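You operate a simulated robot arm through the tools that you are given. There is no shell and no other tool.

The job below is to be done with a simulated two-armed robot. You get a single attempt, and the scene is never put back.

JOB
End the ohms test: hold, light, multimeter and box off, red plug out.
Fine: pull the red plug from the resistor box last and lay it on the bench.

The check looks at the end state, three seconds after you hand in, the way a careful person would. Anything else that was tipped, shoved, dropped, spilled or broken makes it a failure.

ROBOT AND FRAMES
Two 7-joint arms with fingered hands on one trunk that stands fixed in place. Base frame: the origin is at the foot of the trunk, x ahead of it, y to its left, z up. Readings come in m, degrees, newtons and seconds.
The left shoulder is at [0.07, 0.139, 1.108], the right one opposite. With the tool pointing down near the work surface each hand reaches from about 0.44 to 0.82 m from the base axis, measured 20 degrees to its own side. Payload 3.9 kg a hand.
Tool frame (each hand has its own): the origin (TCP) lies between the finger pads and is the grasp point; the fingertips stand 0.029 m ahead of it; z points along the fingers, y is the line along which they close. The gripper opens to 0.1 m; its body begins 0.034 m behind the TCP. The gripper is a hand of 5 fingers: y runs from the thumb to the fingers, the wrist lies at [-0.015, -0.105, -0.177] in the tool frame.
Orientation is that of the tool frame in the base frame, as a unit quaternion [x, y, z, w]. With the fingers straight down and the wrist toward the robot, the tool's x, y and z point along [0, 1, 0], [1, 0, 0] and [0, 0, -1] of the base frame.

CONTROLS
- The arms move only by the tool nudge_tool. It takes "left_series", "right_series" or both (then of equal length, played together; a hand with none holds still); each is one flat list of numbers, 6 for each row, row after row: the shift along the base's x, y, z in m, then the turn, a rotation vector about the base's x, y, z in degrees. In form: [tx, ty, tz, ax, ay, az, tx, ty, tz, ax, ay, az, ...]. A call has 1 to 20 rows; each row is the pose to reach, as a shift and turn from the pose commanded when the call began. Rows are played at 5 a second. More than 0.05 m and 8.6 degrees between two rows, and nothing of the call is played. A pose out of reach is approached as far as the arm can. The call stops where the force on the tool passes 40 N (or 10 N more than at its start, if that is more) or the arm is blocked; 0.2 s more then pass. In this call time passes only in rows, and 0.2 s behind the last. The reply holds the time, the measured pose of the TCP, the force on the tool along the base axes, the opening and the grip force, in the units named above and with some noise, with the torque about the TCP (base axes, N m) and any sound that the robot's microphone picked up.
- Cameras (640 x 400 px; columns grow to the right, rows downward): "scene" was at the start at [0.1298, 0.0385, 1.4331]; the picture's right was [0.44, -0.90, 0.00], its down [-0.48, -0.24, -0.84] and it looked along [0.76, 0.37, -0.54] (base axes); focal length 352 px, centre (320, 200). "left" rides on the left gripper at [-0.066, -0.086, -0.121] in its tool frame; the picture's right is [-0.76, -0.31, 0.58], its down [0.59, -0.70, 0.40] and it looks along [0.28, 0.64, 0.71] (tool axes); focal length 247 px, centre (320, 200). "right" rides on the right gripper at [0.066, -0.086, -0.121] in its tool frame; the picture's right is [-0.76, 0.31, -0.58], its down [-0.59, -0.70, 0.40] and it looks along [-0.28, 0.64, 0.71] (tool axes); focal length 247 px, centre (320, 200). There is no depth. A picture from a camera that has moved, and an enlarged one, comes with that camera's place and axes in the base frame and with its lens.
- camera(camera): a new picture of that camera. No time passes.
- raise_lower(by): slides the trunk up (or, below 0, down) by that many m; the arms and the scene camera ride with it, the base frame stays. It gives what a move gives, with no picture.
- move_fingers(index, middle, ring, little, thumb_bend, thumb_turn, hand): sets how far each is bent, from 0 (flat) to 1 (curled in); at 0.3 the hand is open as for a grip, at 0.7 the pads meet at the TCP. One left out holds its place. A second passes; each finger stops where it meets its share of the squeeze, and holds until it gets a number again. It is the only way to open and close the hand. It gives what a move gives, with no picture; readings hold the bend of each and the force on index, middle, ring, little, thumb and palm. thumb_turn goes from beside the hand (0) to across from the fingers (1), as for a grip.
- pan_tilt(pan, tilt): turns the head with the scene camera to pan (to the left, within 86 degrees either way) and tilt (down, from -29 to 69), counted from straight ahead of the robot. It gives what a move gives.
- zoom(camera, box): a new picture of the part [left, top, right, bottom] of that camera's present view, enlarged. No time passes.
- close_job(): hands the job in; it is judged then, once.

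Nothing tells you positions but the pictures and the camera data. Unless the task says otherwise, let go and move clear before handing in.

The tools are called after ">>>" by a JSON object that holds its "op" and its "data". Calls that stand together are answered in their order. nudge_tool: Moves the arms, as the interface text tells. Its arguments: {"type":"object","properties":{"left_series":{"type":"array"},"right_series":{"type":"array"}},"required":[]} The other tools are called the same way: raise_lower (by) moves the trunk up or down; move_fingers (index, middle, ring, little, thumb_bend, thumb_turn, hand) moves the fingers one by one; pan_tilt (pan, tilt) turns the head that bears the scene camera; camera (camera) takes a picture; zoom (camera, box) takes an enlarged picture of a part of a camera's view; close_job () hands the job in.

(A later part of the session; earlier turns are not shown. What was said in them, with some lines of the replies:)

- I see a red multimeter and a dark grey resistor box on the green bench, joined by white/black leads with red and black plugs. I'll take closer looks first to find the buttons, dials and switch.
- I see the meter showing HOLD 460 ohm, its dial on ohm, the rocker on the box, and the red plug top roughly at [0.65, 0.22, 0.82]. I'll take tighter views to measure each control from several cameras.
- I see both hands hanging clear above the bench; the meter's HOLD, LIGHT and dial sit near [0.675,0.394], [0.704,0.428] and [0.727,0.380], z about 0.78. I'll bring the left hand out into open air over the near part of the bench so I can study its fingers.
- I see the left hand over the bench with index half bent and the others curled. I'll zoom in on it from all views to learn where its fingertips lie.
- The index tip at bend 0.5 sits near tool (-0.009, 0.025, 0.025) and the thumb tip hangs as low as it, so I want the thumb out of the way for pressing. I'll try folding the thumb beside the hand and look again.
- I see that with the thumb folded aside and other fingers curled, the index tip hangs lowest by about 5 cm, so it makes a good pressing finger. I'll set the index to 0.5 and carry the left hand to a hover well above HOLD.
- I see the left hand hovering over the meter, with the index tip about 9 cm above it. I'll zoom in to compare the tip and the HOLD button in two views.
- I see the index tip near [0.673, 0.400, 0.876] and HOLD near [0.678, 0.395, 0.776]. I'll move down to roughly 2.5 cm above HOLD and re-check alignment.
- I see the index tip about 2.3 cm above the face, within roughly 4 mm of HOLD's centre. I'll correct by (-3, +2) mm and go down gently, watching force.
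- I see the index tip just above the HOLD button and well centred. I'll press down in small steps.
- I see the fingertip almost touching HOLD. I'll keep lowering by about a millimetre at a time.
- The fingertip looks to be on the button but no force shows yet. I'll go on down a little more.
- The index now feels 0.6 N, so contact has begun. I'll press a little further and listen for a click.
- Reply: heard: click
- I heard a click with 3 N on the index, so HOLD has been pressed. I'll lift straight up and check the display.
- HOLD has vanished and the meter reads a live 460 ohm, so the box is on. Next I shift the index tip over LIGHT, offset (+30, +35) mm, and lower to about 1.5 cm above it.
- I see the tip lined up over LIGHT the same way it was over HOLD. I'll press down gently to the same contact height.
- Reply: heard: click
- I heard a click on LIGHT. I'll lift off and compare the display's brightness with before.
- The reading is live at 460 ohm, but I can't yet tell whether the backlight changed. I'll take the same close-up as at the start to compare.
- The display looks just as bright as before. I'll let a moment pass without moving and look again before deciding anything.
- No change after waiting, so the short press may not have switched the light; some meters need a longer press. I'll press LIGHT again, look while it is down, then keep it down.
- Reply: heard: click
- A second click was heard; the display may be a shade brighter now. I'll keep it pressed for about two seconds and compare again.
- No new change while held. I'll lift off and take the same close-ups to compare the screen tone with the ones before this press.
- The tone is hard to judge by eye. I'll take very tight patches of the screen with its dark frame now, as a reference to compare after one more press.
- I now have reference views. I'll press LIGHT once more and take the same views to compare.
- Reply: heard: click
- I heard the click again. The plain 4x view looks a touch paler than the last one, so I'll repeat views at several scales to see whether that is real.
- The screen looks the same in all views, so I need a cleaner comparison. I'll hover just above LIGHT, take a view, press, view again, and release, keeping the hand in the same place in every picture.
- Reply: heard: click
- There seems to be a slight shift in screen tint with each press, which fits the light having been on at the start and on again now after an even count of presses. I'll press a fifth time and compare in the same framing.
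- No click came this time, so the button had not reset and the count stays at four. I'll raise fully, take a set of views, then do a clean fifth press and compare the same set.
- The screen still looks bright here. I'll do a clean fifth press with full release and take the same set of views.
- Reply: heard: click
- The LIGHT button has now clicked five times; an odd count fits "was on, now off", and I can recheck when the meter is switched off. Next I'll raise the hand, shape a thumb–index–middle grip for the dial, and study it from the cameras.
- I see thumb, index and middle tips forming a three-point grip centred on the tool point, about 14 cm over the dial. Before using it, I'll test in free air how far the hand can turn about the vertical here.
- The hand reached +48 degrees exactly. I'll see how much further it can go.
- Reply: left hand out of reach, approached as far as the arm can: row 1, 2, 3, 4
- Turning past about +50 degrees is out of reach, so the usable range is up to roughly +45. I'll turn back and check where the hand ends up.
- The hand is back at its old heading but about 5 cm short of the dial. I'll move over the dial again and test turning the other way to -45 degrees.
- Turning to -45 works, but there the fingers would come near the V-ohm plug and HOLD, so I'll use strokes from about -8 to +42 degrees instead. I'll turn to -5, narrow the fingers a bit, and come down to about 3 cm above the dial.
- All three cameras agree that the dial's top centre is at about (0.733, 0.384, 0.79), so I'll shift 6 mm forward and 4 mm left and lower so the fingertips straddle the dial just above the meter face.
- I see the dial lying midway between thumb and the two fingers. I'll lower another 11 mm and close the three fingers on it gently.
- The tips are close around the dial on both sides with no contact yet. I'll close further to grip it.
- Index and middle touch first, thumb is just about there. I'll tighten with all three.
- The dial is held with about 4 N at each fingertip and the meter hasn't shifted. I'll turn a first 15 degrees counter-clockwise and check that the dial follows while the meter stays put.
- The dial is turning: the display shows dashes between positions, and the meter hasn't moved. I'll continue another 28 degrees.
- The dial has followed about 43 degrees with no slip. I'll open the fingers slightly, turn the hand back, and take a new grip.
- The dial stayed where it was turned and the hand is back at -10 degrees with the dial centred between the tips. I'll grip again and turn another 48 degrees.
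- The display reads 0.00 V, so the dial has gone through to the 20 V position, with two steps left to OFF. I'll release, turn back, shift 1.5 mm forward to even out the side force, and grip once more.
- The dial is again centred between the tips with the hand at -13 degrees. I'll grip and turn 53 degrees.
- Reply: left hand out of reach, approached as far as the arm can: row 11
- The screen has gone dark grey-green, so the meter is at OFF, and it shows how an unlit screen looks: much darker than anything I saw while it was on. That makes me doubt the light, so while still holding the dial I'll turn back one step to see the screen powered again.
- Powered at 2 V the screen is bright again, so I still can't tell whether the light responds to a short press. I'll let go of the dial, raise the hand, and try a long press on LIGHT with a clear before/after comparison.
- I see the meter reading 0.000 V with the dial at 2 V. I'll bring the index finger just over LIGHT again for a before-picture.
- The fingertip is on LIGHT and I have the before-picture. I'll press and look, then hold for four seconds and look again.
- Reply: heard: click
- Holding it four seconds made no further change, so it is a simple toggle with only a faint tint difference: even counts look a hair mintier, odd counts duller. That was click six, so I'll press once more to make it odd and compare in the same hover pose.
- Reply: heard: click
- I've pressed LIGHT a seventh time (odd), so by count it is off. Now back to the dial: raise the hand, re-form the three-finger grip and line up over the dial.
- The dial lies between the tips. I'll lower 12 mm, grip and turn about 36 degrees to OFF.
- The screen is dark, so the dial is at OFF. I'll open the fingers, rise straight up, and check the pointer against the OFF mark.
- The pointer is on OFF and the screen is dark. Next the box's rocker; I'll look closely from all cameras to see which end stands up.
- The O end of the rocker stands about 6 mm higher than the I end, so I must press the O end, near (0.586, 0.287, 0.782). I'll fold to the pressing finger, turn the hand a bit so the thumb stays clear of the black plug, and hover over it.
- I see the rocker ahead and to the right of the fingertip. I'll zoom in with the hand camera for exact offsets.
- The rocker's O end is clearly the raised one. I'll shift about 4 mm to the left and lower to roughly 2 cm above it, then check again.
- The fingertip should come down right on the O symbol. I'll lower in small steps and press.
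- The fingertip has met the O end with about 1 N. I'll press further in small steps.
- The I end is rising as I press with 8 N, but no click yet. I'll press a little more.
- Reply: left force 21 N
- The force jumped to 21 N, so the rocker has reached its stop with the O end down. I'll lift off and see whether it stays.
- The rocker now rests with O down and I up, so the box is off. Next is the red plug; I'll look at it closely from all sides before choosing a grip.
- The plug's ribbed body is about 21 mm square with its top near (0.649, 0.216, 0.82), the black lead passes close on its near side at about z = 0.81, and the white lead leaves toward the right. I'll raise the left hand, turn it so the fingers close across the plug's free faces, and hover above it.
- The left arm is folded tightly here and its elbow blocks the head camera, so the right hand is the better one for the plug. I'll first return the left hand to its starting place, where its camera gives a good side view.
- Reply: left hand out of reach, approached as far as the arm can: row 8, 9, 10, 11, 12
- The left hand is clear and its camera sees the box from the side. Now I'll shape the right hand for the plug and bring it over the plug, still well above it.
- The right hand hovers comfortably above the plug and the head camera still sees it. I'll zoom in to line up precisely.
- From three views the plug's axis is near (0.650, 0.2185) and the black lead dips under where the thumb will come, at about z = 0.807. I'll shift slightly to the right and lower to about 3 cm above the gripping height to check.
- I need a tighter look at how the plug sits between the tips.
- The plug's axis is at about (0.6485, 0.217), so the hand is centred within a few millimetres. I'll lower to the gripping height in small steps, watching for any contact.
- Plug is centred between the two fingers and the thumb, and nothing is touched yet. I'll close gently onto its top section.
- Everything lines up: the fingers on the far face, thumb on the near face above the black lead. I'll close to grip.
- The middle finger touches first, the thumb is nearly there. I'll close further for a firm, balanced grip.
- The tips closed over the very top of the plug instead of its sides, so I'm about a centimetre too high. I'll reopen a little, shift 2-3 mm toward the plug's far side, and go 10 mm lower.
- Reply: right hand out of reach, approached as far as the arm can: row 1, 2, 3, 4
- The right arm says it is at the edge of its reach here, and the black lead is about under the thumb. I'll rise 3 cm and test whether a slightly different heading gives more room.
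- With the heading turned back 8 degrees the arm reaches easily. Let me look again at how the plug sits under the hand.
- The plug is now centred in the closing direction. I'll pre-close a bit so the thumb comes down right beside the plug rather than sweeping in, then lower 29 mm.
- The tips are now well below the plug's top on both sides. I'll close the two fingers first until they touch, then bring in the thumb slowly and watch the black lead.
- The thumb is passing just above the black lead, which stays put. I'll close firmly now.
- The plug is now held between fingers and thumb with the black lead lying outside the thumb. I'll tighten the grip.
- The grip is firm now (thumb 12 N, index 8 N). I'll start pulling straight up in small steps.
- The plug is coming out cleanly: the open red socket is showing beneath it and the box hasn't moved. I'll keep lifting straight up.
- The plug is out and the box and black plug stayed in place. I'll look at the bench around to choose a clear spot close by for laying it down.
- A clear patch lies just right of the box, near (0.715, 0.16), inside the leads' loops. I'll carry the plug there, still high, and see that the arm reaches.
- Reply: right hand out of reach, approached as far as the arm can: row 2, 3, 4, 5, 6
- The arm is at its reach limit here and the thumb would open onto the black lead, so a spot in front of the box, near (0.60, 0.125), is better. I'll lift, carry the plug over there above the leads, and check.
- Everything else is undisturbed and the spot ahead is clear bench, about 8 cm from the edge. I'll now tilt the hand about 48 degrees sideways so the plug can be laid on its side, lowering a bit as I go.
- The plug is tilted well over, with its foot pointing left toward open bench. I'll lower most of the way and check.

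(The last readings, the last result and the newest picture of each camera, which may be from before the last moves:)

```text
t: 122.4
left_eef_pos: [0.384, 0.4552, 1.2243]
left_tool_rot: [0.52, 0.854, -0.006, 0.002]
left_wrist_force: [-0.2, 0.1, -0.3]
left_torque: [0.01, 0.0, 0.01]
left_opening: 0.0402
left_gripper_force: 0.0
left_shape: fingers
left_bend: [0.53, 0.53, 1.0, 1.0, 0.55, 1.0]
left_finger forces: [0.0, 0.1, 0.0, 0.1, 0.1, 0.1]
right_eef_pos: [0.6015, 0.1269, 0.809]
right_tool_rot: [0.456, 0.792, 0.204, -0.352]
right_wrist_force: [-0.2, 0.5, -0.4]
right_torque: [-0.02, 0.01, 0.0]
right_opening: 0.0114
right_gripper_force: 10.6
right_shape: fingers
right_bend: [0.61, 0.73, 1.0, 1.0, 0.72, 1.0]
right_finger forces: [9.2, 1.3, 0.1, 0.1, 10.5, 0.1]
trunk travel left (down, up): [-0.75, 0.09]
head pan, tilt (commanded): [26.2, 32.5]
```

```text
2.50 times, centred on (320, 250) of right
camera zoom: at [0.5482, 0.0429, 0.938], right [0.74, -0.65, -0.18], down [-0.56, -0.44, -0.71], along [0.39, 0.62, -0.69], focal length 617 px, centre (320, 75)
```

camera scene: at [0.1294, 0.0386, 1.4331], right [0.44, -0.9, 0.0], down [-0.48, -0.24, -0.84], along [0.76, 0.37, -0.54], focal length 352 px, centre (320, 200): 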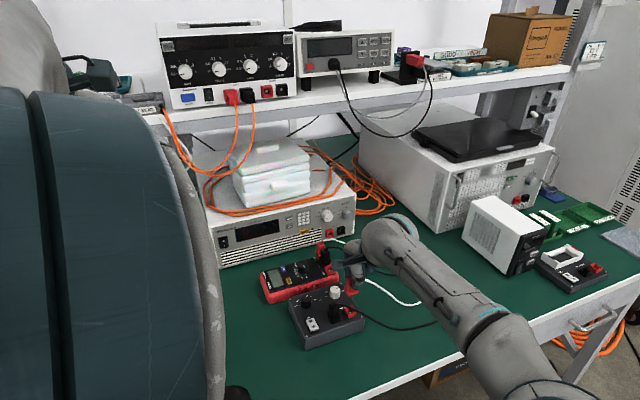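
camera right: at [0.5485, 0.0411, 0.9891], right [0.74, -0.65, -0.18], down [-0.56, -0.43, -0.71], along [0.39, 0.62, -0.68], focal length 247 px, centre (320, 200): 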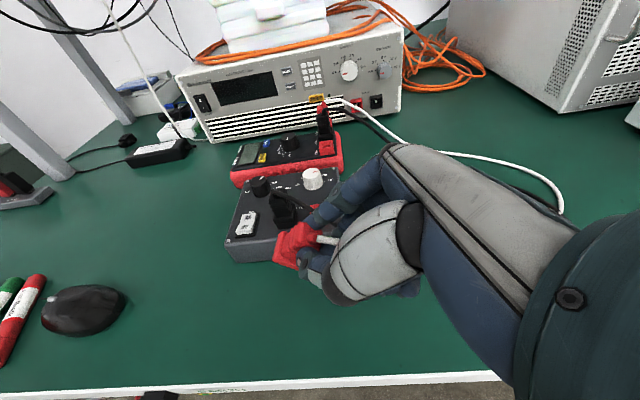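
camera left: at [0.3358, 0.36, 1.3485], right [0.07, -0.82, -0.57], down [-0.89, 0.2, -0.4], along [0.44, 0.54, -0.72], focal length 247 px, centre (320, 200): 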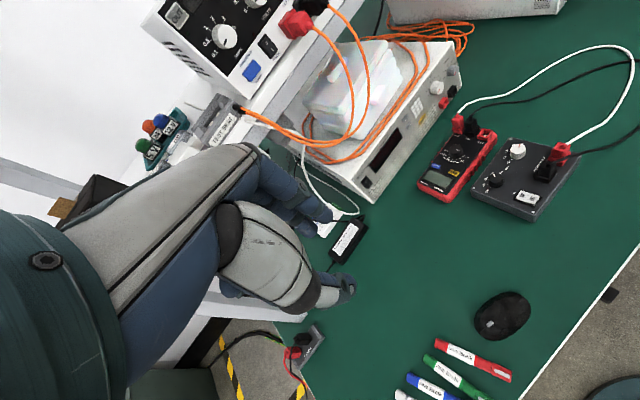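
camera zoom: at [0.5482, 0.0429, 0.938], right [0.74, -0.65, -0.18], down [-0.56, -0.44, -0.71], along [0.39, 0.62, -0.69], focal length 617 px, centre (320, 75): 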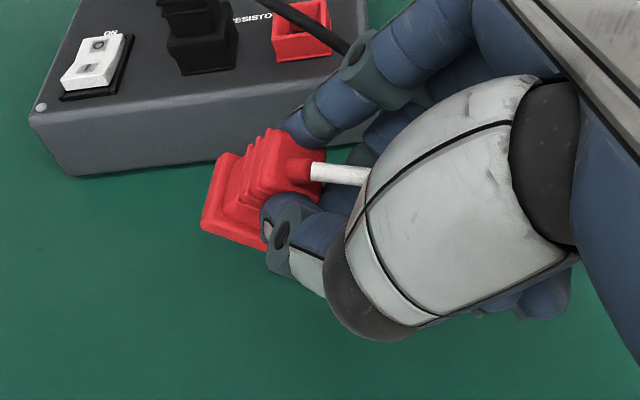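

The plug hangs just above the bench, clear of the box and the black lead. I'll lower gently until it touches.

>>> {"op": "nudge_tool", "data": {"right_series": [0, 0, -0.004, 0, 0, 0, 0, 0, -0.008, 0, 0, 0, 0, 0, -0.012, 0, 0, 0, 0, 0, -0.016, 0, 0, 0]}}

>>> {"op": "zoom", "data": {"camera": "scene", "box": [325, 290, 405, 350]}}

>>> {"op": "zoom", "data": {"camera": "left", "box": [560, 110, 640, 190]}}

```text
t: 123.4
left_eef_pos: [0.3849, 0.4557, 1.225]
left_tool_rot: [0.52, 0.854, -0.006, 0.003]
left_wrist_force: [-0.9, -0.2, -0.2]
left_torque: [0.01, -0.01, 0.01]
left_opening: 0.0402
left_gripper_force: 0.0
left_shape: fingers
left_bend: [0.53, 0.53, 1.0, 1.0, 0.55, 1.0]
left_finger forces: [0.0, 0.0, 0.0, 0.0, 0.0, 0.0]
right_eef_pos: [0.6002, 0.1269, 0.7927]
right_tool_rot: [0.455, 0.793, 0.204, -0.351]
right_wrist_force: [0.8, 0.1, 0.3]
right_torque: [0.0, -0.01, 0.0]
right_opening: 0.0117
right_gripper_force: 10.3
right_shape: fingers
right_bend: [0.61, 0.73, 1.0, 1.0, 0.72, 1.0]
right_finger forces: [9.3, 1.2, 0.0, 0.0, 10.5, 0.0]
trunk travel left (down, up): [-0.75, 0.09]
head pan, tilt (commanded): [26.2, 32.5]
```

```text
6.67 times, centred on (365, 320) of scene
camera zoom: at [0.13, 0.0385, 1.4331], right [0.44, -0.9, 0.0], down [-0.48, -0.24, -0.84], along [0.76, 0.37, -0.54], focal length 2344 px, centre (20, -600)
```

zoom: 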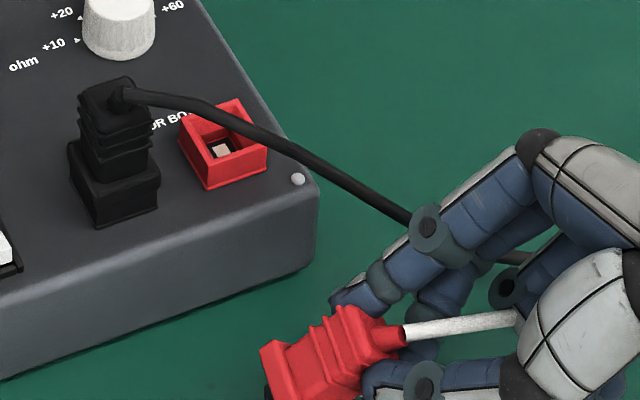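

```text
5.00 times, centred on (600, 150) of left
camera zoom: at [0.3378, 0.3605, 1.3474], right [0.07, -0.82, -0.57], down [-0.9, 0.2, -0.4], along [0.44, 0.54, -0.72], focal length 1235 px, centre (-1080, 450)
```

zoom: 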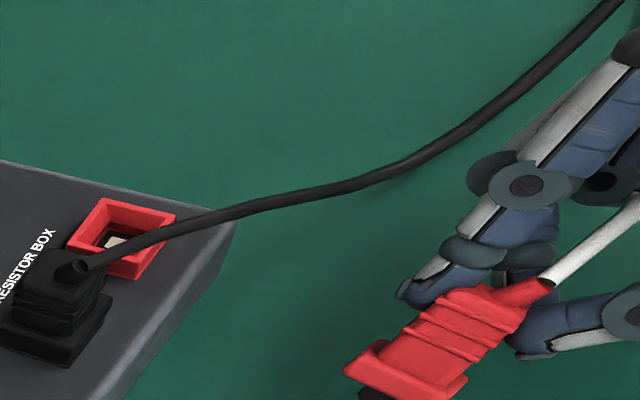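

Still no contact. I'll keep lowering a few millimetres at a time.

>>> {"op": "nudge_tool", "data": {"right_series": [0, 0, -0.003, 0, 0, 0, 0, 0, -0.006, 0, 0, 0, 0, 0, -0.009, 0, 0, 0]}}

>>> {"op": "zoom", "data": {"camera": "right", "box": [220, 170, 420, 330]}}

>>> {"op": "zoom", "data": {"camera": "scene", "box": [335, 290, 455, 370]}}

```text
t: 124.2
left_eef_pos: [0.3838, 0.4555, 1.2259]
left_tool_rot: [0.52, 0.854, -0.005, 0.003]
left_wrist_force: [-0.4, 0.2, -0.3]
left_torque: [0.02, -0.02, 0.01]
left_opening: 0.04
left_gripper_force: 0.1
left_shape: fingers
left_bend: [0.53, 0.53, 1.0, 1.0, 0.55, 1.0]
left_finger forces: [0.0, 0.0, 0.1, 0.0, 0.1, 0.1]
right_eef_pos: [0.6008, 0.1272, 0.7826]
right_tool_rot: [0.455, 0.792, 0.203, -0.352]
right_wrist_force: [0.5, -0.1, -0.7]
right_torque: [-0.02, 0.02, 0.01]
right_opening: 0.0114
right_gripper_force: 9.9
right_shape: fingers
right_bend: [0.61, 0.73, 1.0, 1.0, 0.72, 1.0]
right_finger forces: [9.4, 1.2, 0.0, 0.0, 10.5, 0.0]
trunk travel left (down, up): [-0.75, 0.09]
head pan, tilt (commanded): [26.2, 32.5]
```

```text
2.50 times, centred on (320, 250) of right
camera zoom: at [0.5481, 0.0439, 0.9121], right [0.74, -0.65, -0.18], down [-0.56, -0.44, -0.71], along [0.38, 0.62, -0.69], focal length 617 px, centre (320, 75)
```

zoom: 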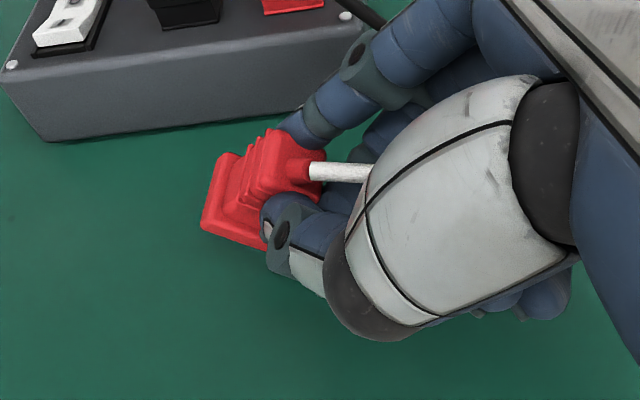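

```text
5.00 times, centred on (395, 330) of scene
camera zoom: at [0.1299, 0.0385, 1.4331], right [0.44, -0.9, 0.0], down [-0.48, -0.24, -0.84], along [0.76, 0.37, -0.54], focal length 1758 px, centre (-55, -450)
```

zoom: 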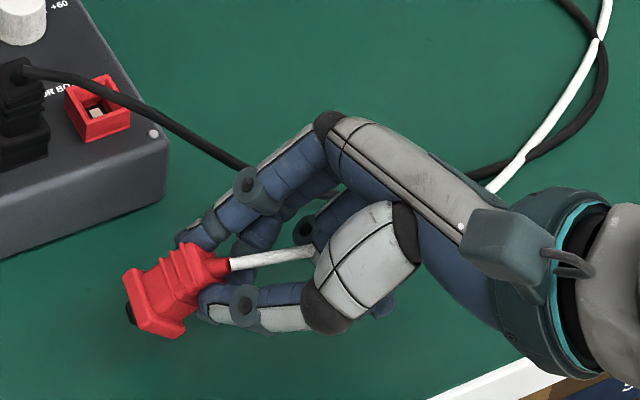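

The bench surface works out nearer 0.725, so there's about 1.5-2 cm to go. I'll continue down carefully.

>>> {"op": "nudge_tool", "data": {"right_series": [0, 0, -0.004, 0, 0, 0, 0, 0, -0.008, 0, 0, 0, 0, 0, -0.011, 0, 0, 0]}}

>>> {"op": "zoom", "data": {"camera": "right", "box": [220, 170, 420, 330]}}

>>> {"op": "zoom", "data": {"camera": "scene", "box": [335, 290, 455, 370]}}

>>> {"op": "zoom", "data": {"camera": "left", "box": [560, 110, 640, 190]}}

```text
t: 125.0
left_eef_pos: [0.3845, 0.4555, 1.2239]
left_tool_rot: [0.52, 0.854, -0.006, 0.003]
left_wrist_force: [-0.1, 0.6, 0.3]
left_torque: [-0.01, -0.02, 0.04]
left_opening: 0.0399
left_gripper_force: 0.1
left_shape: fingers
left_bend: [0.53, 0.53, 1.0, 1.0, 0.55, 1.0]
left_finger forces: [0.0, 0.0, 0.0, 0.1, 0.1, 0.0]
right_eef_pos: [0.6013, 0.1288, 0.7728]
right_tool_rot: [0.455, 0.792, 0.205, -0.351]
right_wrist_force: [-0.3, 0.4, -1.0]
right_torque: [0.01, 0.0, 0.0]
right_opening: 0.0116
right_gripper_force: 10.5
right_shape: fingers
right_bend: [0.61, 0.73, 1.0, 1.0, 0.72, 1.0]
right_finger forces: [9.4, 1.1, 0.0, 0.0, 10.5, 0.0]
trunk travel left (down, up): [-0.75, 0.09]
head pan, tilt (commanded): [26.2, 32.5]
```

```text
2.50 times, centred on (320, 250) of right
camera zoom: at [0.5488, 0.0446, 0.9021], right [0.74, -0.65, -0.18], down [-0.56, -0.44, -0.71], along [0.39, 0.62, -0.69], focal length 617 px, centre (320, 75)
```

zoom: 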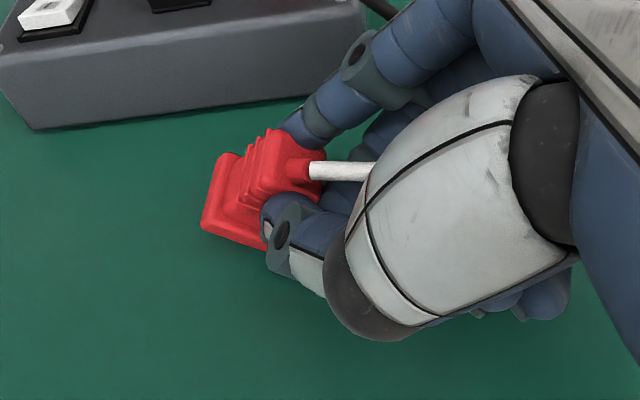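

```text
5.00 times, centred on (395, 330) of scene
camera zoom: at [0.1299, 0.0385, 1.4331], right [0.44, -0.9, 0.0], down [-0.48, -0.24, -0.84], along [0.76, 0.37, -0.54], focal length 1758 px, centre (-55, -450)
```

zoom: 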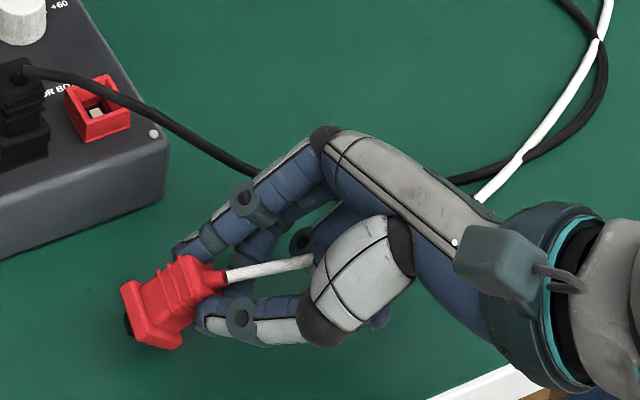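

```text
5.00 times, centred on (600, 150) of left
camera zoom: at [0.3377, 0.3605, 1.3474], right [0.07, -0.82, -0.57], down [-0.9, 0.2, -0.4], along [0.44, 0.54, -0.72], focal length 1235 px, centre (-1080, 450)
```

zoom: 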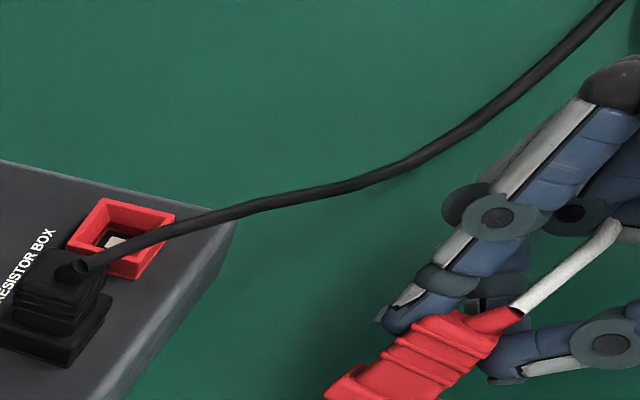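

I'll continue lowering in 3 mm steps toward touch.

>>> {"op": "nudge_tool", "data": {"right_series": [0, 0, -0.003, 0, 0, 0, 0, 0, -0.006, 0, 0, 0]}}

>>> {"op": "zoom", "data": {"camera": "right", "box": [220, 170, 420, 330]}}

>>> {"op": "zoom", "data": {"camera": "scene", "box": [335, 300, 415, 360]}}

```text
t: 125.6
left_eef_pos: [0.3833, 0.4555, 1.225]
left_tool_rot: [0.521, 0.854, -0.005, 0.002]
left_wrist_force: [0.5, -0.5, -0.1]
left_torque: [-0.02, -0.04, 0.0]
left_opening: 0.04
left_gripper_force: 0.1
left_shape: fingers
left_bend: [0.53, 0.53, 1.0, 1.0, 0.55, 1.0]
left_finger forces: [0.0, 0.1, 0.0, 0.1, 0.0, 0.0]
right_eef_pos: [0.5994, 0.1274, 0.7658]
right_tool_rot: [0.455, 0.792, 0.205, -0.352]
right_wrist_force: [-0.4, -0.5, 0.3]
right_torque: [0.0, -0.01, -0.03]
right_opening: 0.0112
right_gripper_force: 10.8
right_shape: fingers
right_bend: [0.61, 0.73, 1.0, 1.0, 0.72, 1.0]
right_finger forces: [9.5, 1.3, 0.0, 0.0, 10.5, 0.0]
trunk travel left (down, up): [-0.75, 0.09]
head pan, tilt (commanded): [26.2, 32.5]
```

```text
2.50 times, centred on (320, 250) of right
camera zoom: at [0.5471, 0.0438, 0.8954], right [0.74, -0.65, -0.18], down [-0.56, -0.44, -0.71], along [0.39, 0.62, -0.69], focal length 617 px, centre (320, 75)
```

zoom: 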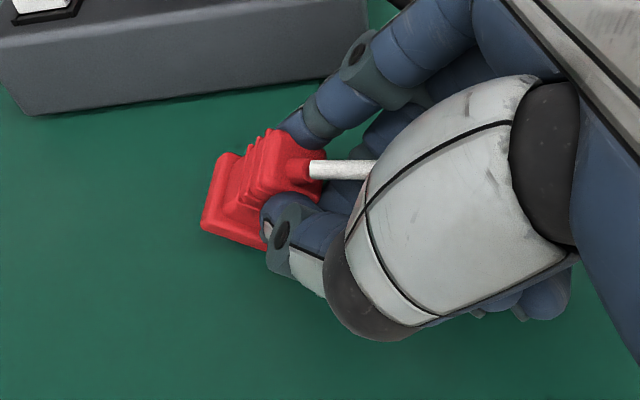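

```text
6.67 times, centred on (375, 330) of scene
camera zoom: at [0.1299, 0.0385, 1.4331], right [0.44, -0.9, 0.0], down [-0.48, -0.24, -0.84], along [0.76, 0.37, -0.54], focal length 2344 px, centre (-47, -667)
```

zoom: 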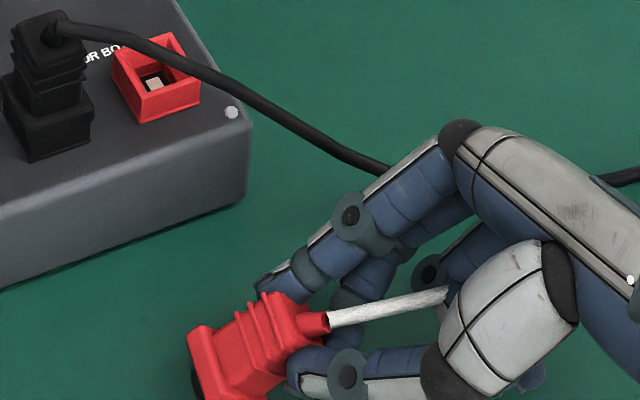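

Still free. I'll continue a few more millimetres.

>>> {"op": "nudge_tool", "data": {"right_series": [0, 0, -0.003, 0, 0, 0, 0, 0, -0.006, 0, 0, 0]}}

>>> {"op": "zoom", "data": {"camera": "scene", "box": [335, 300, 415, 360]}}

```text
t: 126.2
left_eef_pos: [0.3831, 0.4561, 1.226]
left_tool_rot: [0.52, 0.854, -0.006, 0.002]
left_wrist_force: [-0.4, 0.5, -0.7]
left_torque: [-0.01, 0.02, -0.01]
left_opening: 0.0401
left_gripper_force: 0.2
left_shape: fingers
left_bend: [0.53, 0.53, 1.0, 1.0, 0.55, 1.0]
left_finger forces: [0.1, 0.0, 0.0, 0.0, 0.0, 0.1]
right_eef_pos: [0.6013, 0.1271, 0.7618]
right_tool_rot: [0.455, 0.792, 0.205, -0.352]
right_wrist_force: [-0.3, -0.6, 0.9]
right_torque: [0.03, -0.01, -0.03]
right_opening: 0.0115
right_gripper_force: 10.9
right_shape: fingers
right_bend: [0.61, 0.73, 1.0, 1.0, 0.72, 1.0]
right_finger forces: [9.6, 1.1, 0.0, 0.0, 10.6, 0.0]
trunk travel left (down, up): [-0.75, 0.09]
head pan, tilt (commanded): [26.2, 32.5]
```

```text
6.67 times, centred on (375, 330) of scene
camera zoom: at [0.1298, 0.0384, 1.4331], right [0.44, -0.9, 0.0], down [-0.48, -0.24, -0.84], along [0.76, 0.37, -0.54], focal length 2344 px, centre (-47, -667)
```

zoom: 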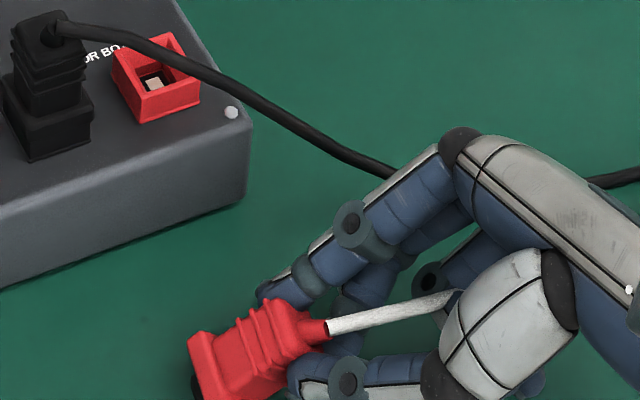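

A hint of load may be starting. I'll go 3 mm further and check the force.

>>> {"op": "nudge_tool", "data": {"right_series": [0, 0, -0.0015, 0, 0, 0, 0, 0, -0.003, 0, 0, 0]}}

>>> {"op": "zoom", "data": {"camera": "right", "box": [220, 170, 420, 330]}}

```text
t: 126.8
left_eef_pos: [0.3844, 0.4553, 1.2259]
left_tool_rot: [0.521, 0.854, -0.005, 0.002]
left_wrist_force: [0.3, -0.3, 0.0]
left_torque: [0.0, 0.01, -0.05]
left_opening: 0.0399
left_gripper_force: 0.0
left_shape: fingers
left_bend: [0.53, 0.53, 1.0, 1.0, 0.55, 1.0]
left_finger forces: [0.0, 0.0, 0.0, 0.1, 0.1, 0.0]
right_eef_pos: [0.6014, 0.1261, 0.7584]
right_tool_rot: [0.455, 0.792, 0.205, -0.352]
right_wrist_force: [1.9, -2.0, 3.5]
right_torque: [0.07, 0.0, -0.05]
right_opening: 0.0114
right_gripper_force: 11.1
right_shape: fingers
right_bend: [0.61, 0.73, 1.0, 1.0, 0.72, 1.0]
right_finger forces: [10.4, 1.1, 0.1, 0.1, 10.7, 0.0]
trunk travel left (down, up): [-0.75, 0.09]
head pan, tilt (commanded): [26.2, 32.5]
```

```text
2.50 times, centred on (320, 250) of right
camera zoom: at [0.5477, 0.0429, 0.8873], right [0.73, -0.66, -0.18], down [-0.56, -0.43, -0.71], along [0.39, 0.62, -0.68], focal length 617 px, centre (320, 75)
```

zoom: 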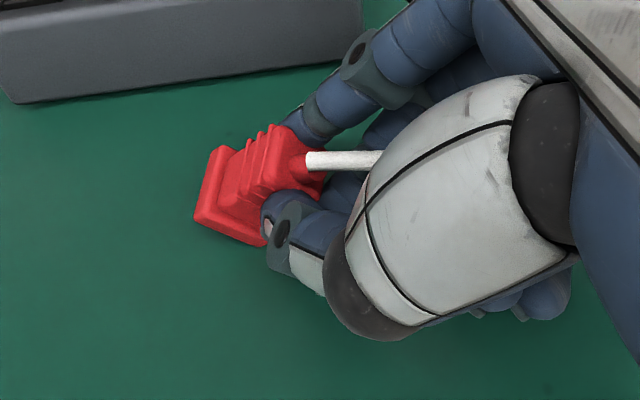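

The plug's foot is resting on the bench with about 3.5 N. I'll ease off a millimetre and open the fingers gently.

>>> {"op": "nudge_tool", "data": {"right_series": [0, 0, 0.001, 0, 0, 0]}}

>>> {"op": "move_fingers", "data": {"hand": "right", "index": 0.58, "middle": 0.6, "thumb_bend": 0.64}}

>>> {"op": "zoom", "data": {"camera": "right", "box": [220, 170, 420, 330]}}

>>> {"op": "zoom", "data": {"camera": "scene", "box": [335, 300, 415, 360]}}

```text
t: 127.2
left_eef_pos: [0.3841, 0.4548, 1.2257]
left_tool_rot: [0.52, 0.854, -0.007, 0.003]
left_wrist_force: [0.1, -0.2, 0.1]
left_torque: [-0.04, 0.0, 0.0]
left_opening: 0.04
left_gripper_force: 0.1
left_shape: fingers
left_bend: [0.53, 0.53, 1.0, 1.0, 0.55, 1.0]
left_finger forces: [0.0, 0.0, 0.0, 0.0, 0.0, 0.0]
right_eef_pos: [0.5994, 0.1257, 0.7584]
right_tool_rot: [0.455, 0.792, 0.205, -0.352]
right_wrist_force: [2.0, -1.8, 3.3]
right_torque: [0.01, 0.01, -0.06]
right_opening: 0.0114
right_gripper_force: 11.2
right_shape: fingers
right_bend: [0.61, 0.73, 1.0, 1.0, 0.72, 1.0]
right_finger forces: [10.4, 1.2, 0.0, 0.0, 10.6, 0.1]
trunk travel left (down, up): [-0.75, 0.09]
head pan, tilt (commanded): [26.2, 32.5]
```

```text
t: 128.2
left_eef_pos: [0.3854, 0.4552, 1.2247]
left_tool_rot: [0.52, 0.854, -0.005, 0.002]
left_wrist_force: [0.4, 0.4, -1.0]
left_torque: [0.01, 0.01, 0.0]
left_opening: 0.0402
left_gripper_force: 0.0
left_shape: fingers
left_bend: [0.53, 0.53, 1.0, 1.0, 0.55, 1.0]
left_finger forces: [0.0, 0.0, 0.0, 0.0, 0.0, 0.1]
right_eef_pos: [0.5998, 0.1274, 0.7594]
right_tool_rot: [0.455, 0.792, 0.204, -0.352]
right_wrist_force: [0.0, 0.2, -0.2]
right_torque: [0.03, 0.0, 0.01]
right_opening: 0.0235
right_gripper_force: 0.4
right_shape: fingers
right_bend: [0.57, 0.6, 1.0, 1.0, 0.64, 1.0]
right_finger forces: [0.1, 0.1, 0.0, 0.0, 0.0, 0.1]
trunk travel left (down, up): [-0.75, 0.09]
head pan, tilt (commanded): [26.2, 32.5]
```

```text
2.50 times, centred on (320, 250) of right
camera zoom: at [0.5476, 0.0433, 0.8876], right [0.74, -0.65, -0.18], down [-0.56, -0.44, -0.71], along [0.39, 0.62, -0.69], focal length 617 px, centre (320, 75)
```

zoom: 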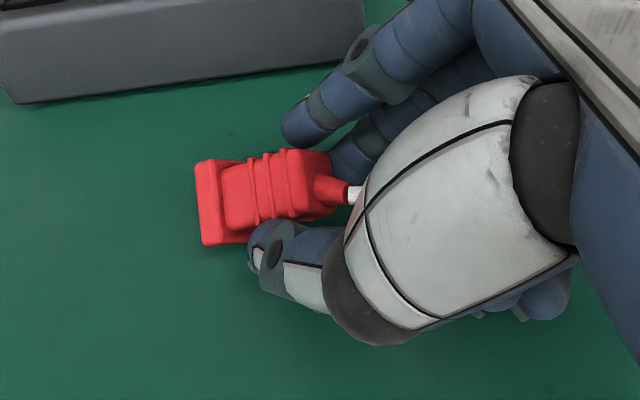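

```text
6.67 times, centred on (375, 330) of scene
camera zoom: at [0.1298, 0.0384, 1.4331], right [0.44, -0.9, 0.0], down [-0.48, -0.24, -0.84], along [0.76, 0.37, -0.54], focal length 2344 px, centre (-47, -667)
```

zoom: 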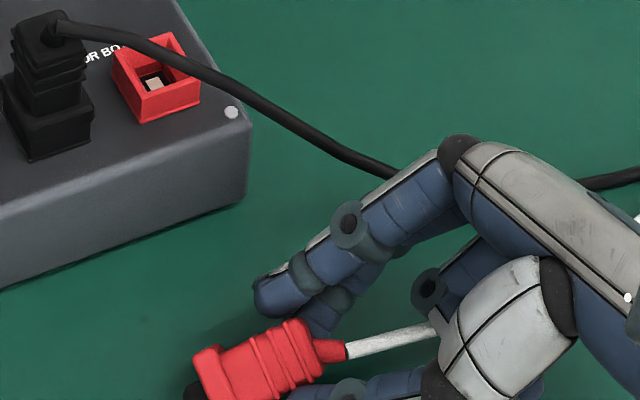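

The plug now lies on its side on the bench, free of the fingers. Before withdrawing I want to see where the white lead runs relative to the hand.

>>> {"op": "zoom", "data": {"camera": "left", "box": [540, 60, 640, 200]}}

>>> {"op": "zoom", "data": {"camera": "scene", "box": [335, 260, 495, 380]}}

>>> {"op": "camera", "data": {"camera": "right"}}

>>> {"op": "camera", "data": {"camera": "left"}}

```text
2.86 times, centred on (590, 130) of left
camera zoom: at [0.3376, 0.3604, 1.3474], right [0.07, -0.82, -0.57], down [-0.9, 0.2, -0.4], along [0.44, 0.54, -0.72], focal length 706 px, centre (-451, 400)
```

zoom: 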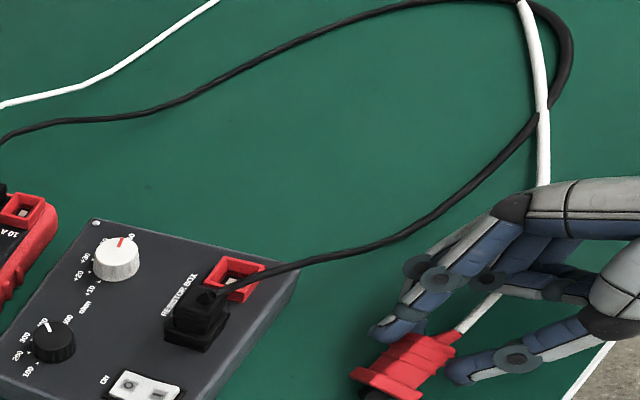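

```text
3.33 times, centred on (415, 320) of scene
camera zoom: at [0.1298, 0.0384, 1.4331], right [0.44, -0.9, 0.0], down [-0.48, -0.24, -0.84], along [0.76, 0.37, -0.54], focal length 1172 px, centre (3, -200)
```

zoom: 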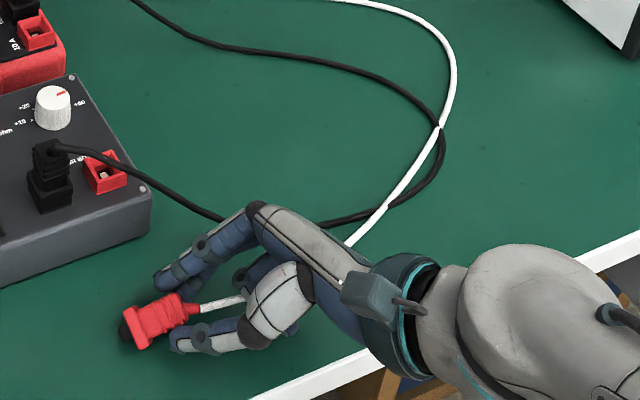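

```text
taken
camera right: at [0.5476, 0.0433, 0.8876], right [0.74, -0.65, -0.18], down [-0.56, -0.44, -0.71], along [0.39, 0.62, -0.69], focal length 247 px, centre (320, 200)
```

right: 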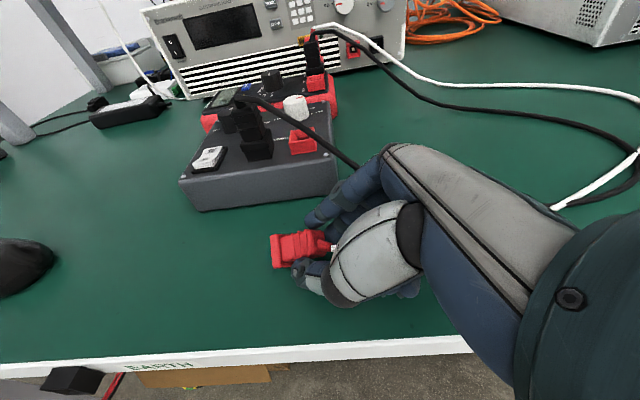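

```text
taken
camera left: at [0.3376, 0.3604, 1.3474], right [0.07, -0.82, -0.57], down [-0.9, 0.2, -0.4], along [0.44, 0.54, -0.72], focal length 247 px, centre (320, 200)
```

left: 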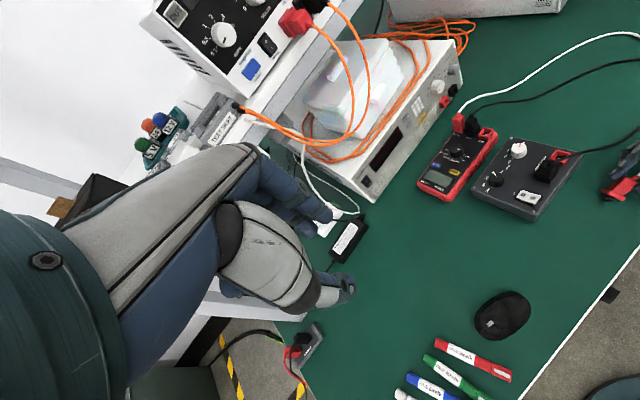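

The white lead passes below the hand, so rising straight up will not hook it. I'll open the fingers wider and lift slowly.

>>> {"op": "move_fingers", "data": {"hand": "right", "index": 0.45, "middle": 0.45, "thumb_bend": 0.48}}

>>> {"op": "zoom", "data": {"camera": "scene", "box": [335, 260, 495, 380]}}

>>> {"op": "nudge_tool", "data": {"right_series": [0, 0, 0.005, 0, 0, 0, 0, 0, 0.012, 0, 0, 0, 0, 0, 0.02, 0, 0, 0]}}

>>> {"op": "zoom", "data": {"camera": "scene", "box": [335, 260, 495, 380]}}

>>> {"op": "zoom", "data": {"camera": "right", "box": [220, 170, 420, 330]}}

```text
t: 129.2
left_eef_pos: [0.385, 0.4556, 1.2258]
left_tool_rot: [0.52, 0.854, -0.006, 0.002]
left_wrist_force: [0.1, 0.8, 0.2]
left_torque: [0.02, 0.0, -0.02]
left_opening: 0.0401
left_gripper_force: 0.1
left_shape: fingers
left_bend: [0.53, 0.53, 1.0, 1.0, 0.55, 1.0]
left_finger forces: [0.0, 0.1, 0.0, 0.1, 0.0, 0.0]
right_eef_pos: [0.5994, 0.1272, 0.7586]
right_tool_rot: [0.455, 0.792, 0.205, -0.351]
right_wrist_force: [0.3, 0.3, 0.0]
right_torque: [0.0, 0.03, -0.02]
right_opening: 0.0582
right_gripper_force: 0.0
right_shape: fingers
right_bend: [0.45, 0.45, 1.0, 1.0, 0.48, 1.0]
right_finger forces: [0.0, 0.1, 0.1, 0.1, 0.0, 0.0]
trunk travel left (down, up): [-0.75, 0.09]
head pan, tilt (commanded): [26.2, 32.5]
```

```text
3.33 times, centred on (415, 320) of scene
camera zoom: at [0.1298, 0.0385, 1.4331], right [0.44, -0.9, 0.0], down [-0.48, -0.24, -0.84], along [0.76, 0.37, -0.54], focal length 1172 px, centre (3, -200)
```

zoom: 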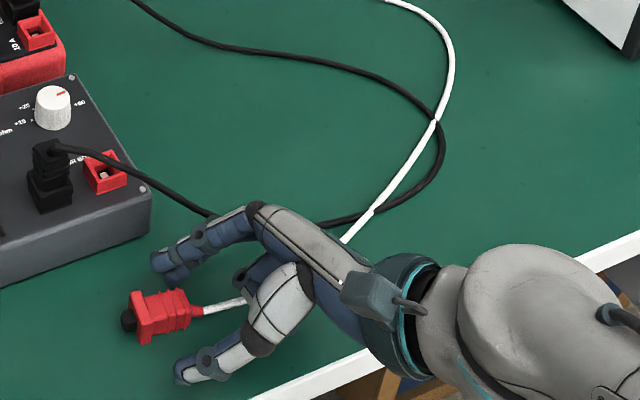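

```text
t: 130.0
left_eef_pos: [0.3847, 0.4554, 1.2241]
left_tool_rot: [0.52, 0.854, -0.005, 0.003]
left_wrist_force: [0.2, -0.5, 0.7]
left_torque: [0.0, -0.02, -0.03]
left_opening: 0.0399
left_gripper_force: 0.0
left_shape: fingers
left_bend: [0.53, 0.53, 1.0, 1.0, 0.55, 1.0]
left_finger forces: [0.0, 0.0, 0.0, 0.1, 0.0, 0.0]
right_eef_pos: [0.6002, 0.1284, 0.7791]
right_tool_rot: [0.455, 0.793, 0.205, -0.351]
right_wrist_force: [0.1, -0.4, -0.2]
right_torque: [0.02, 0.0, 0.01]
right_opening: 0.058
right_gripper_force: 0.1
right_shape: fingers
right_bend: [0.45, 0.45, 1.0, 1.0, 0.48, 1.0]
right_finger forces: [0.1, 0.0, 0.0, 0.0, 0.1, 0.0]
trunk travel left (down, up): [-0.75, 0.09]
head pan, tilt (commanded): [26.2, 32.5]
```

```text
3.33 times, centred on (415, 320) of scene
camera zoom: at [0.1297, 0.0384, 1.4331], right [0.44, -0.9, 0.0], down [-0.48, -0.24, -0.84], along [0.76, 0.37, -0.54], focal length 1172 px, centre (3, -200)
```

zoom: 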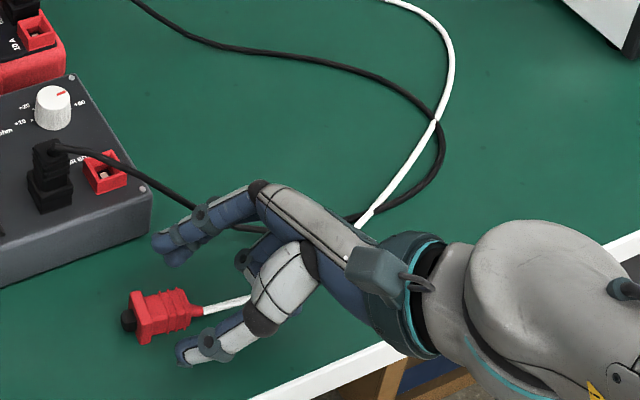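

```text
2.50 times, centred on (320, 250) of right
camera zoom: at [0.5469, 0.0437, 0.9079], right [0.74, -0.65, -0.18], down [-0.56, -0.44, -0.71], along [0.39, 0.62, -0.69], focal length 617 px, centre (320, 75)
```

zoom: 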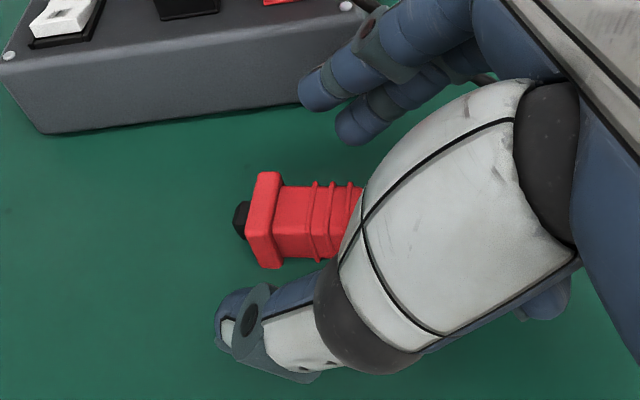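

The plug stays lying on the bench as the hand rises. I'll continue up and check that the lead is not carried along.

>>> {"op": "nudge_tool", "data": {"right_series": [0, 0, 0.02, 0, 0, 0, 0.005, -0.01, 0.045, 0, 0, 0, 0.01, -0.02, 0.075, 0, 0, 0, 0.015, -0.03, 0.105, 0, 0, 0, 0.02, -0.04, 0.14, 0, 0, 0]}}

>>> {"op": "camera", "data": {"camera": "scene"}}

>>> {"op": "zoom", "data": {"camera": "scene", "box": [245, 230, 465, 380]}}

>>> {"op": "zoom", "data": {"camera": "left", "box": [400, 20, 640, 230]}}

```text
t: 131.2
left_eef_pos: [0.3837, 0.4556, 1.2263]
left_tool_rot: [0.521, 0.854, -0.004, 0.003]
left_wrist_force: [-0.8, -0.8, 0.7]
left_torque: [0.0, -0.04, 0.01]
left_opening: 0.0397
left_gripper_force: 0.0
left_shape: fingers
left_bend: [0.53, 0.53, 1.0, 1.0, 0.55, 1.0]
left_finger forces: [0.0, 0.1, 0.1, 0.0, 0.1, 0.1]
right_eef_pos: [0.6204, 0.0869, 0.9184]
right_tool_rot: [0.455, 0.792, 0.205, -0.351]
right_wrist_force: [0.3, 0.4, -0.2]
right_torque: [0.01, 0.02, 0.0]
right_opening: 0.0579
right_gripper_force: 0.1
right_shape: fingers
right_bend: [0.45, 0.45, 1.0, 1.0, 0.48, 1.0]
right_finger forces: [0.0, 0.1, 0.1, 0.0, 0.0, 0.0]
trunk travel left (down, up): [-0.75, 0.09]
head pan, tilt (commanded): [26.2, 32.5]
```

```text
taken
camera scene: at [0.1289, 0.0383, 1.4331], right [0.44, -0.9, 0.0], down [-0.48, -0.24, -0.84], along [0.76, 0.37, -0.54], focal length 352 px, centre (320, 200)
```

scene: 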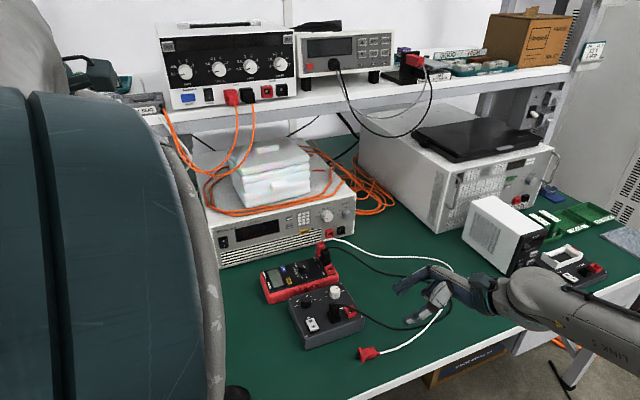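

```text
2.67 times, centred on (355, 305) of scene
camera zoom: at [0.1289, 0.0383, 1.4331], right [0.44, -0.9, 0.0], down [-0.48, -0.24, -0.84], along [0.76, 0.37, -0.54], focal length 938 px, centre (227, -80)
```

zoom: 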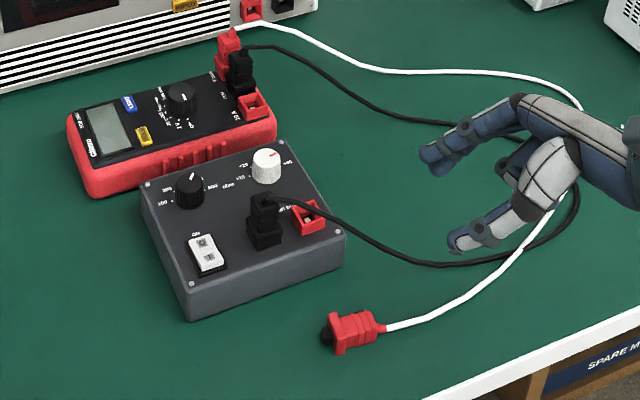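

```text
1.90 times, centred on (520, 125) of left
camera zoom: at [0.3367, 0.3602, 1.3477], right [0.07, -0.82, -0.57], down [-0.89, 0.2, -0.4], along [0.44, 0.54, -0.72], focal length 470 px, centre (-61, 343)
```

zoom: 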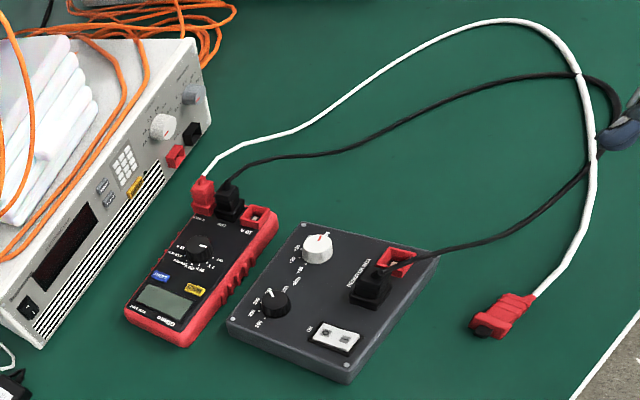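

The red plug lies on the bench with its lead lying loose, and the meter, box and black plug are as I left them. I'll bring the right hand upright and away to its starting area, then do a last check of everything.

>>> {"op": "nudge_tool", "data": {"right_series": [0, -0.01, 0.02, -6.93, -4, 0, -0.003, -0.02, 0.04, -13.86, -8, 0, -0.006, -0.03, 0.06, -20.8, -12, 0, -0.009, -0.045, 0.085, -27.7, -16, 0, -0.012, -0.06, 0.11, -34.6, -20, 0, -0.016, -0.075, 0.135, -41.6, -24, 0, -0.02, -0.087, 0.16, -41.6, -24, 0]}}

>>> {"op": "camera", "data": {"camera": "scene"}}

>>> {"op": "zoom", "data": {"camera": "scene", "box": [245, 230, 465, 380]}}

>>> {"op": "zoom", "data": {"camera": "scene", "box": [255, 250, 335, 300]}}

>>> {"op": "zoom", "data": {"camera": "scene", "box": [285, 290, 401, 370]}}

>>> {"op": "camera", "data": {"camera": "right"}}

```text
t: 132.8
left_eef_pos: [0.383, 0.4535, 1.2262]
left_tool_rot: [0.521, 0.854, -0.005, 0.002]
left_wrist_force: [-0.5, -0.8, 0.0]
left_torque: [-0.02, 0.03, 0.02]
left_opening: 0.0402
left_gripper_force: 0.0
left_shape: fingers
left_bend: [0.53, 0.53, 1.0, 1.0, 0.55, 1.0]
left_finger forces: [0.1, 0.0, 0.1, 0.1, 0.1, 0.0]
right_eef_pos: [0.6002, -0.0023, 1.0781]
right_tool_rot: [0.499, 0.867, 0.001, 0.0]
right_wrist_force: [0.1, -0.6, 0.6]
right_torque: [0.04, -0.01, -0.01]
right_opening: 0.0586
right_gripper_force: 0.1
right_shape: fingers
right_bend: [0.45, 0.45, 1.0, 1.0, 0.48, 1.0]
right_finger forces: [0.0, 0.0, 0.0, 0.0, 0.0, 0.0]
trunk travel left (down, up): [-0.75, 0.09]
head pan, tilt (commanded): [26.2, 32.5]
```

```text
taken
camera scene: at [0.1295, 0.0371, 1.4331], right [0.44, -0.9, 0.0], down [-0.48, -0.24, -0.84], along [0.76, 0.37, -0.54], focal length 352 px, centre (320, 200)
```

scene: 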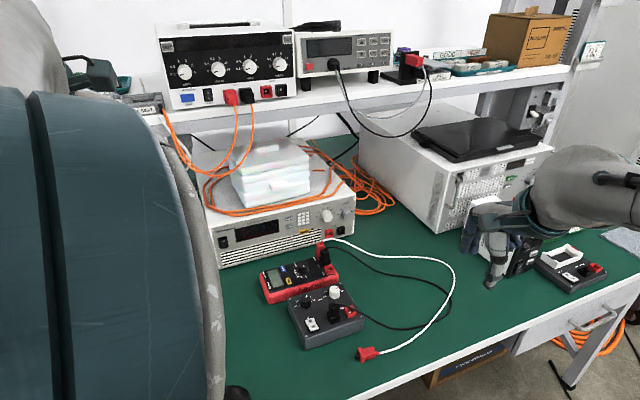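

```text
2.67 times, centred on (355, 305) of scene
camera zoom: at [0.1295, 0.0371, 1.4331], right [0.44, -0.9, 0.0], down [-0.48, -0.24, -0.84], along [0.76, 0.37, -0.54], focal length 938 px, centre (227, -80)
```

zoom: 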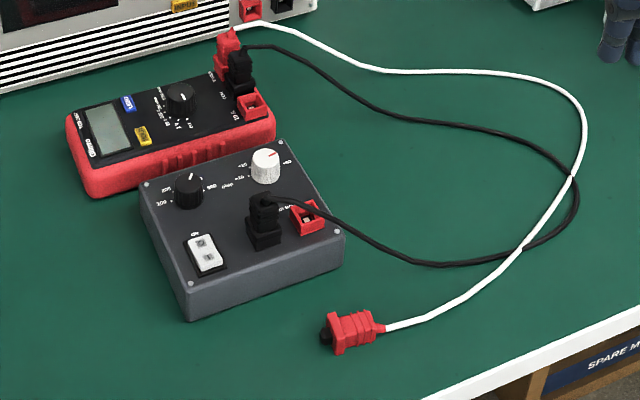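

```text
8.00 times, centred on (295, 275) of scene
camera zoom: at [0.1295, 0.0371, 1.4331], right [0.44, -0.9, 0.0], down [-0.48, -0.24, -0.84], along [0.76, 0.37, -0.54], focal length 2813 px, centre (520, -400)
```

zoom: 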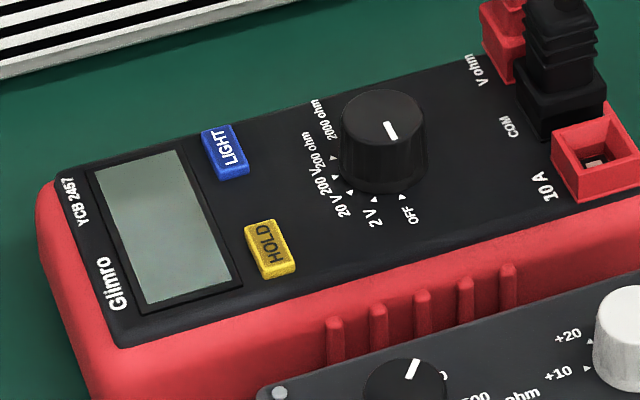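

```text
5.00 times, centred on (343, 330) of scene
camera zoom: at [0.1295, 0.0371, 1.4331], right [0.44, -0.9, 0.0], down [-0.48, -0.24, -0.84], along [0.76, 0.37, -0.54], focal length 1758 px, centre (205, -450)
```

zoom: 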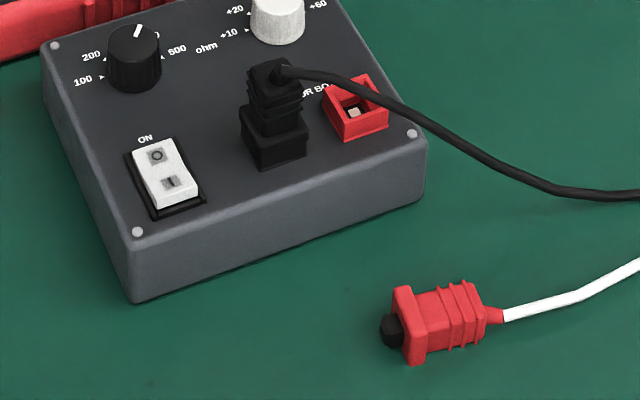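

```text
taken
camera right: at [0.4917, 0.0112, 1.1984], right [0.65, -0.5, 0.58], down [-0.31, -0.86, -0.4], along [0.7, 0.08, -0.71], focal length 247 px, centre (320, 200)
```

right: 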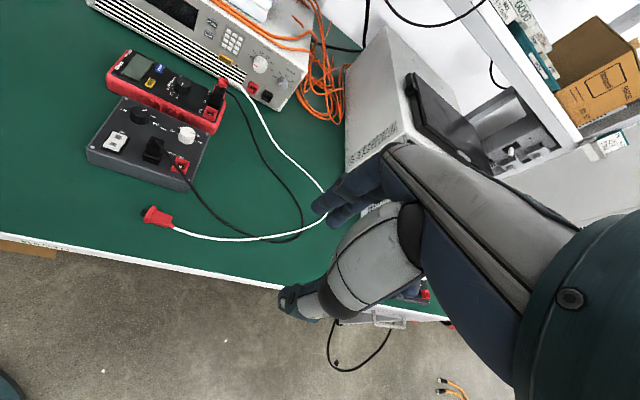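

The screen is dark with the dial on OFF, and the rocker is down on O. The red socket is empty and the red plug lies on its side on the bench, clear of both hands. Nothing else looks out of place, so I'm handing in.

>>> {"op": "close_job", "data": {}}

```text
The job is handed in.
```

I ended the ohms test and handed it in. I'm sure of every step except whether the meter's light is off.

- **Hold:** released. The HOLD label went away and the meter showed a live 460 ohm.
- **Light:** probably off, but not confirmed. I pressed LIGHT seven times with a click each time, and the screen never looked clearly brighter or dimmer. I stopped on an odd count because I assumed the light was on at the start; if it was off, it may now be on.
- **Multimeter:** off. The dial points to OFF and the screen is dark. I turned it to OFF once, back one step to check the light, then to OFF again.
- **Resistor box:** off. The rocker is down on the O side.
- **Red plug:** pulled out of the resistor box last. It lies on its side on the bench in front of the box, with its white lead loose across the black one.

The multimeter shifted about 2 mm when the dial reached its stop. The black plug is still in the box, and I saw nothing tipped or dropped. Both hands are empty and clear.
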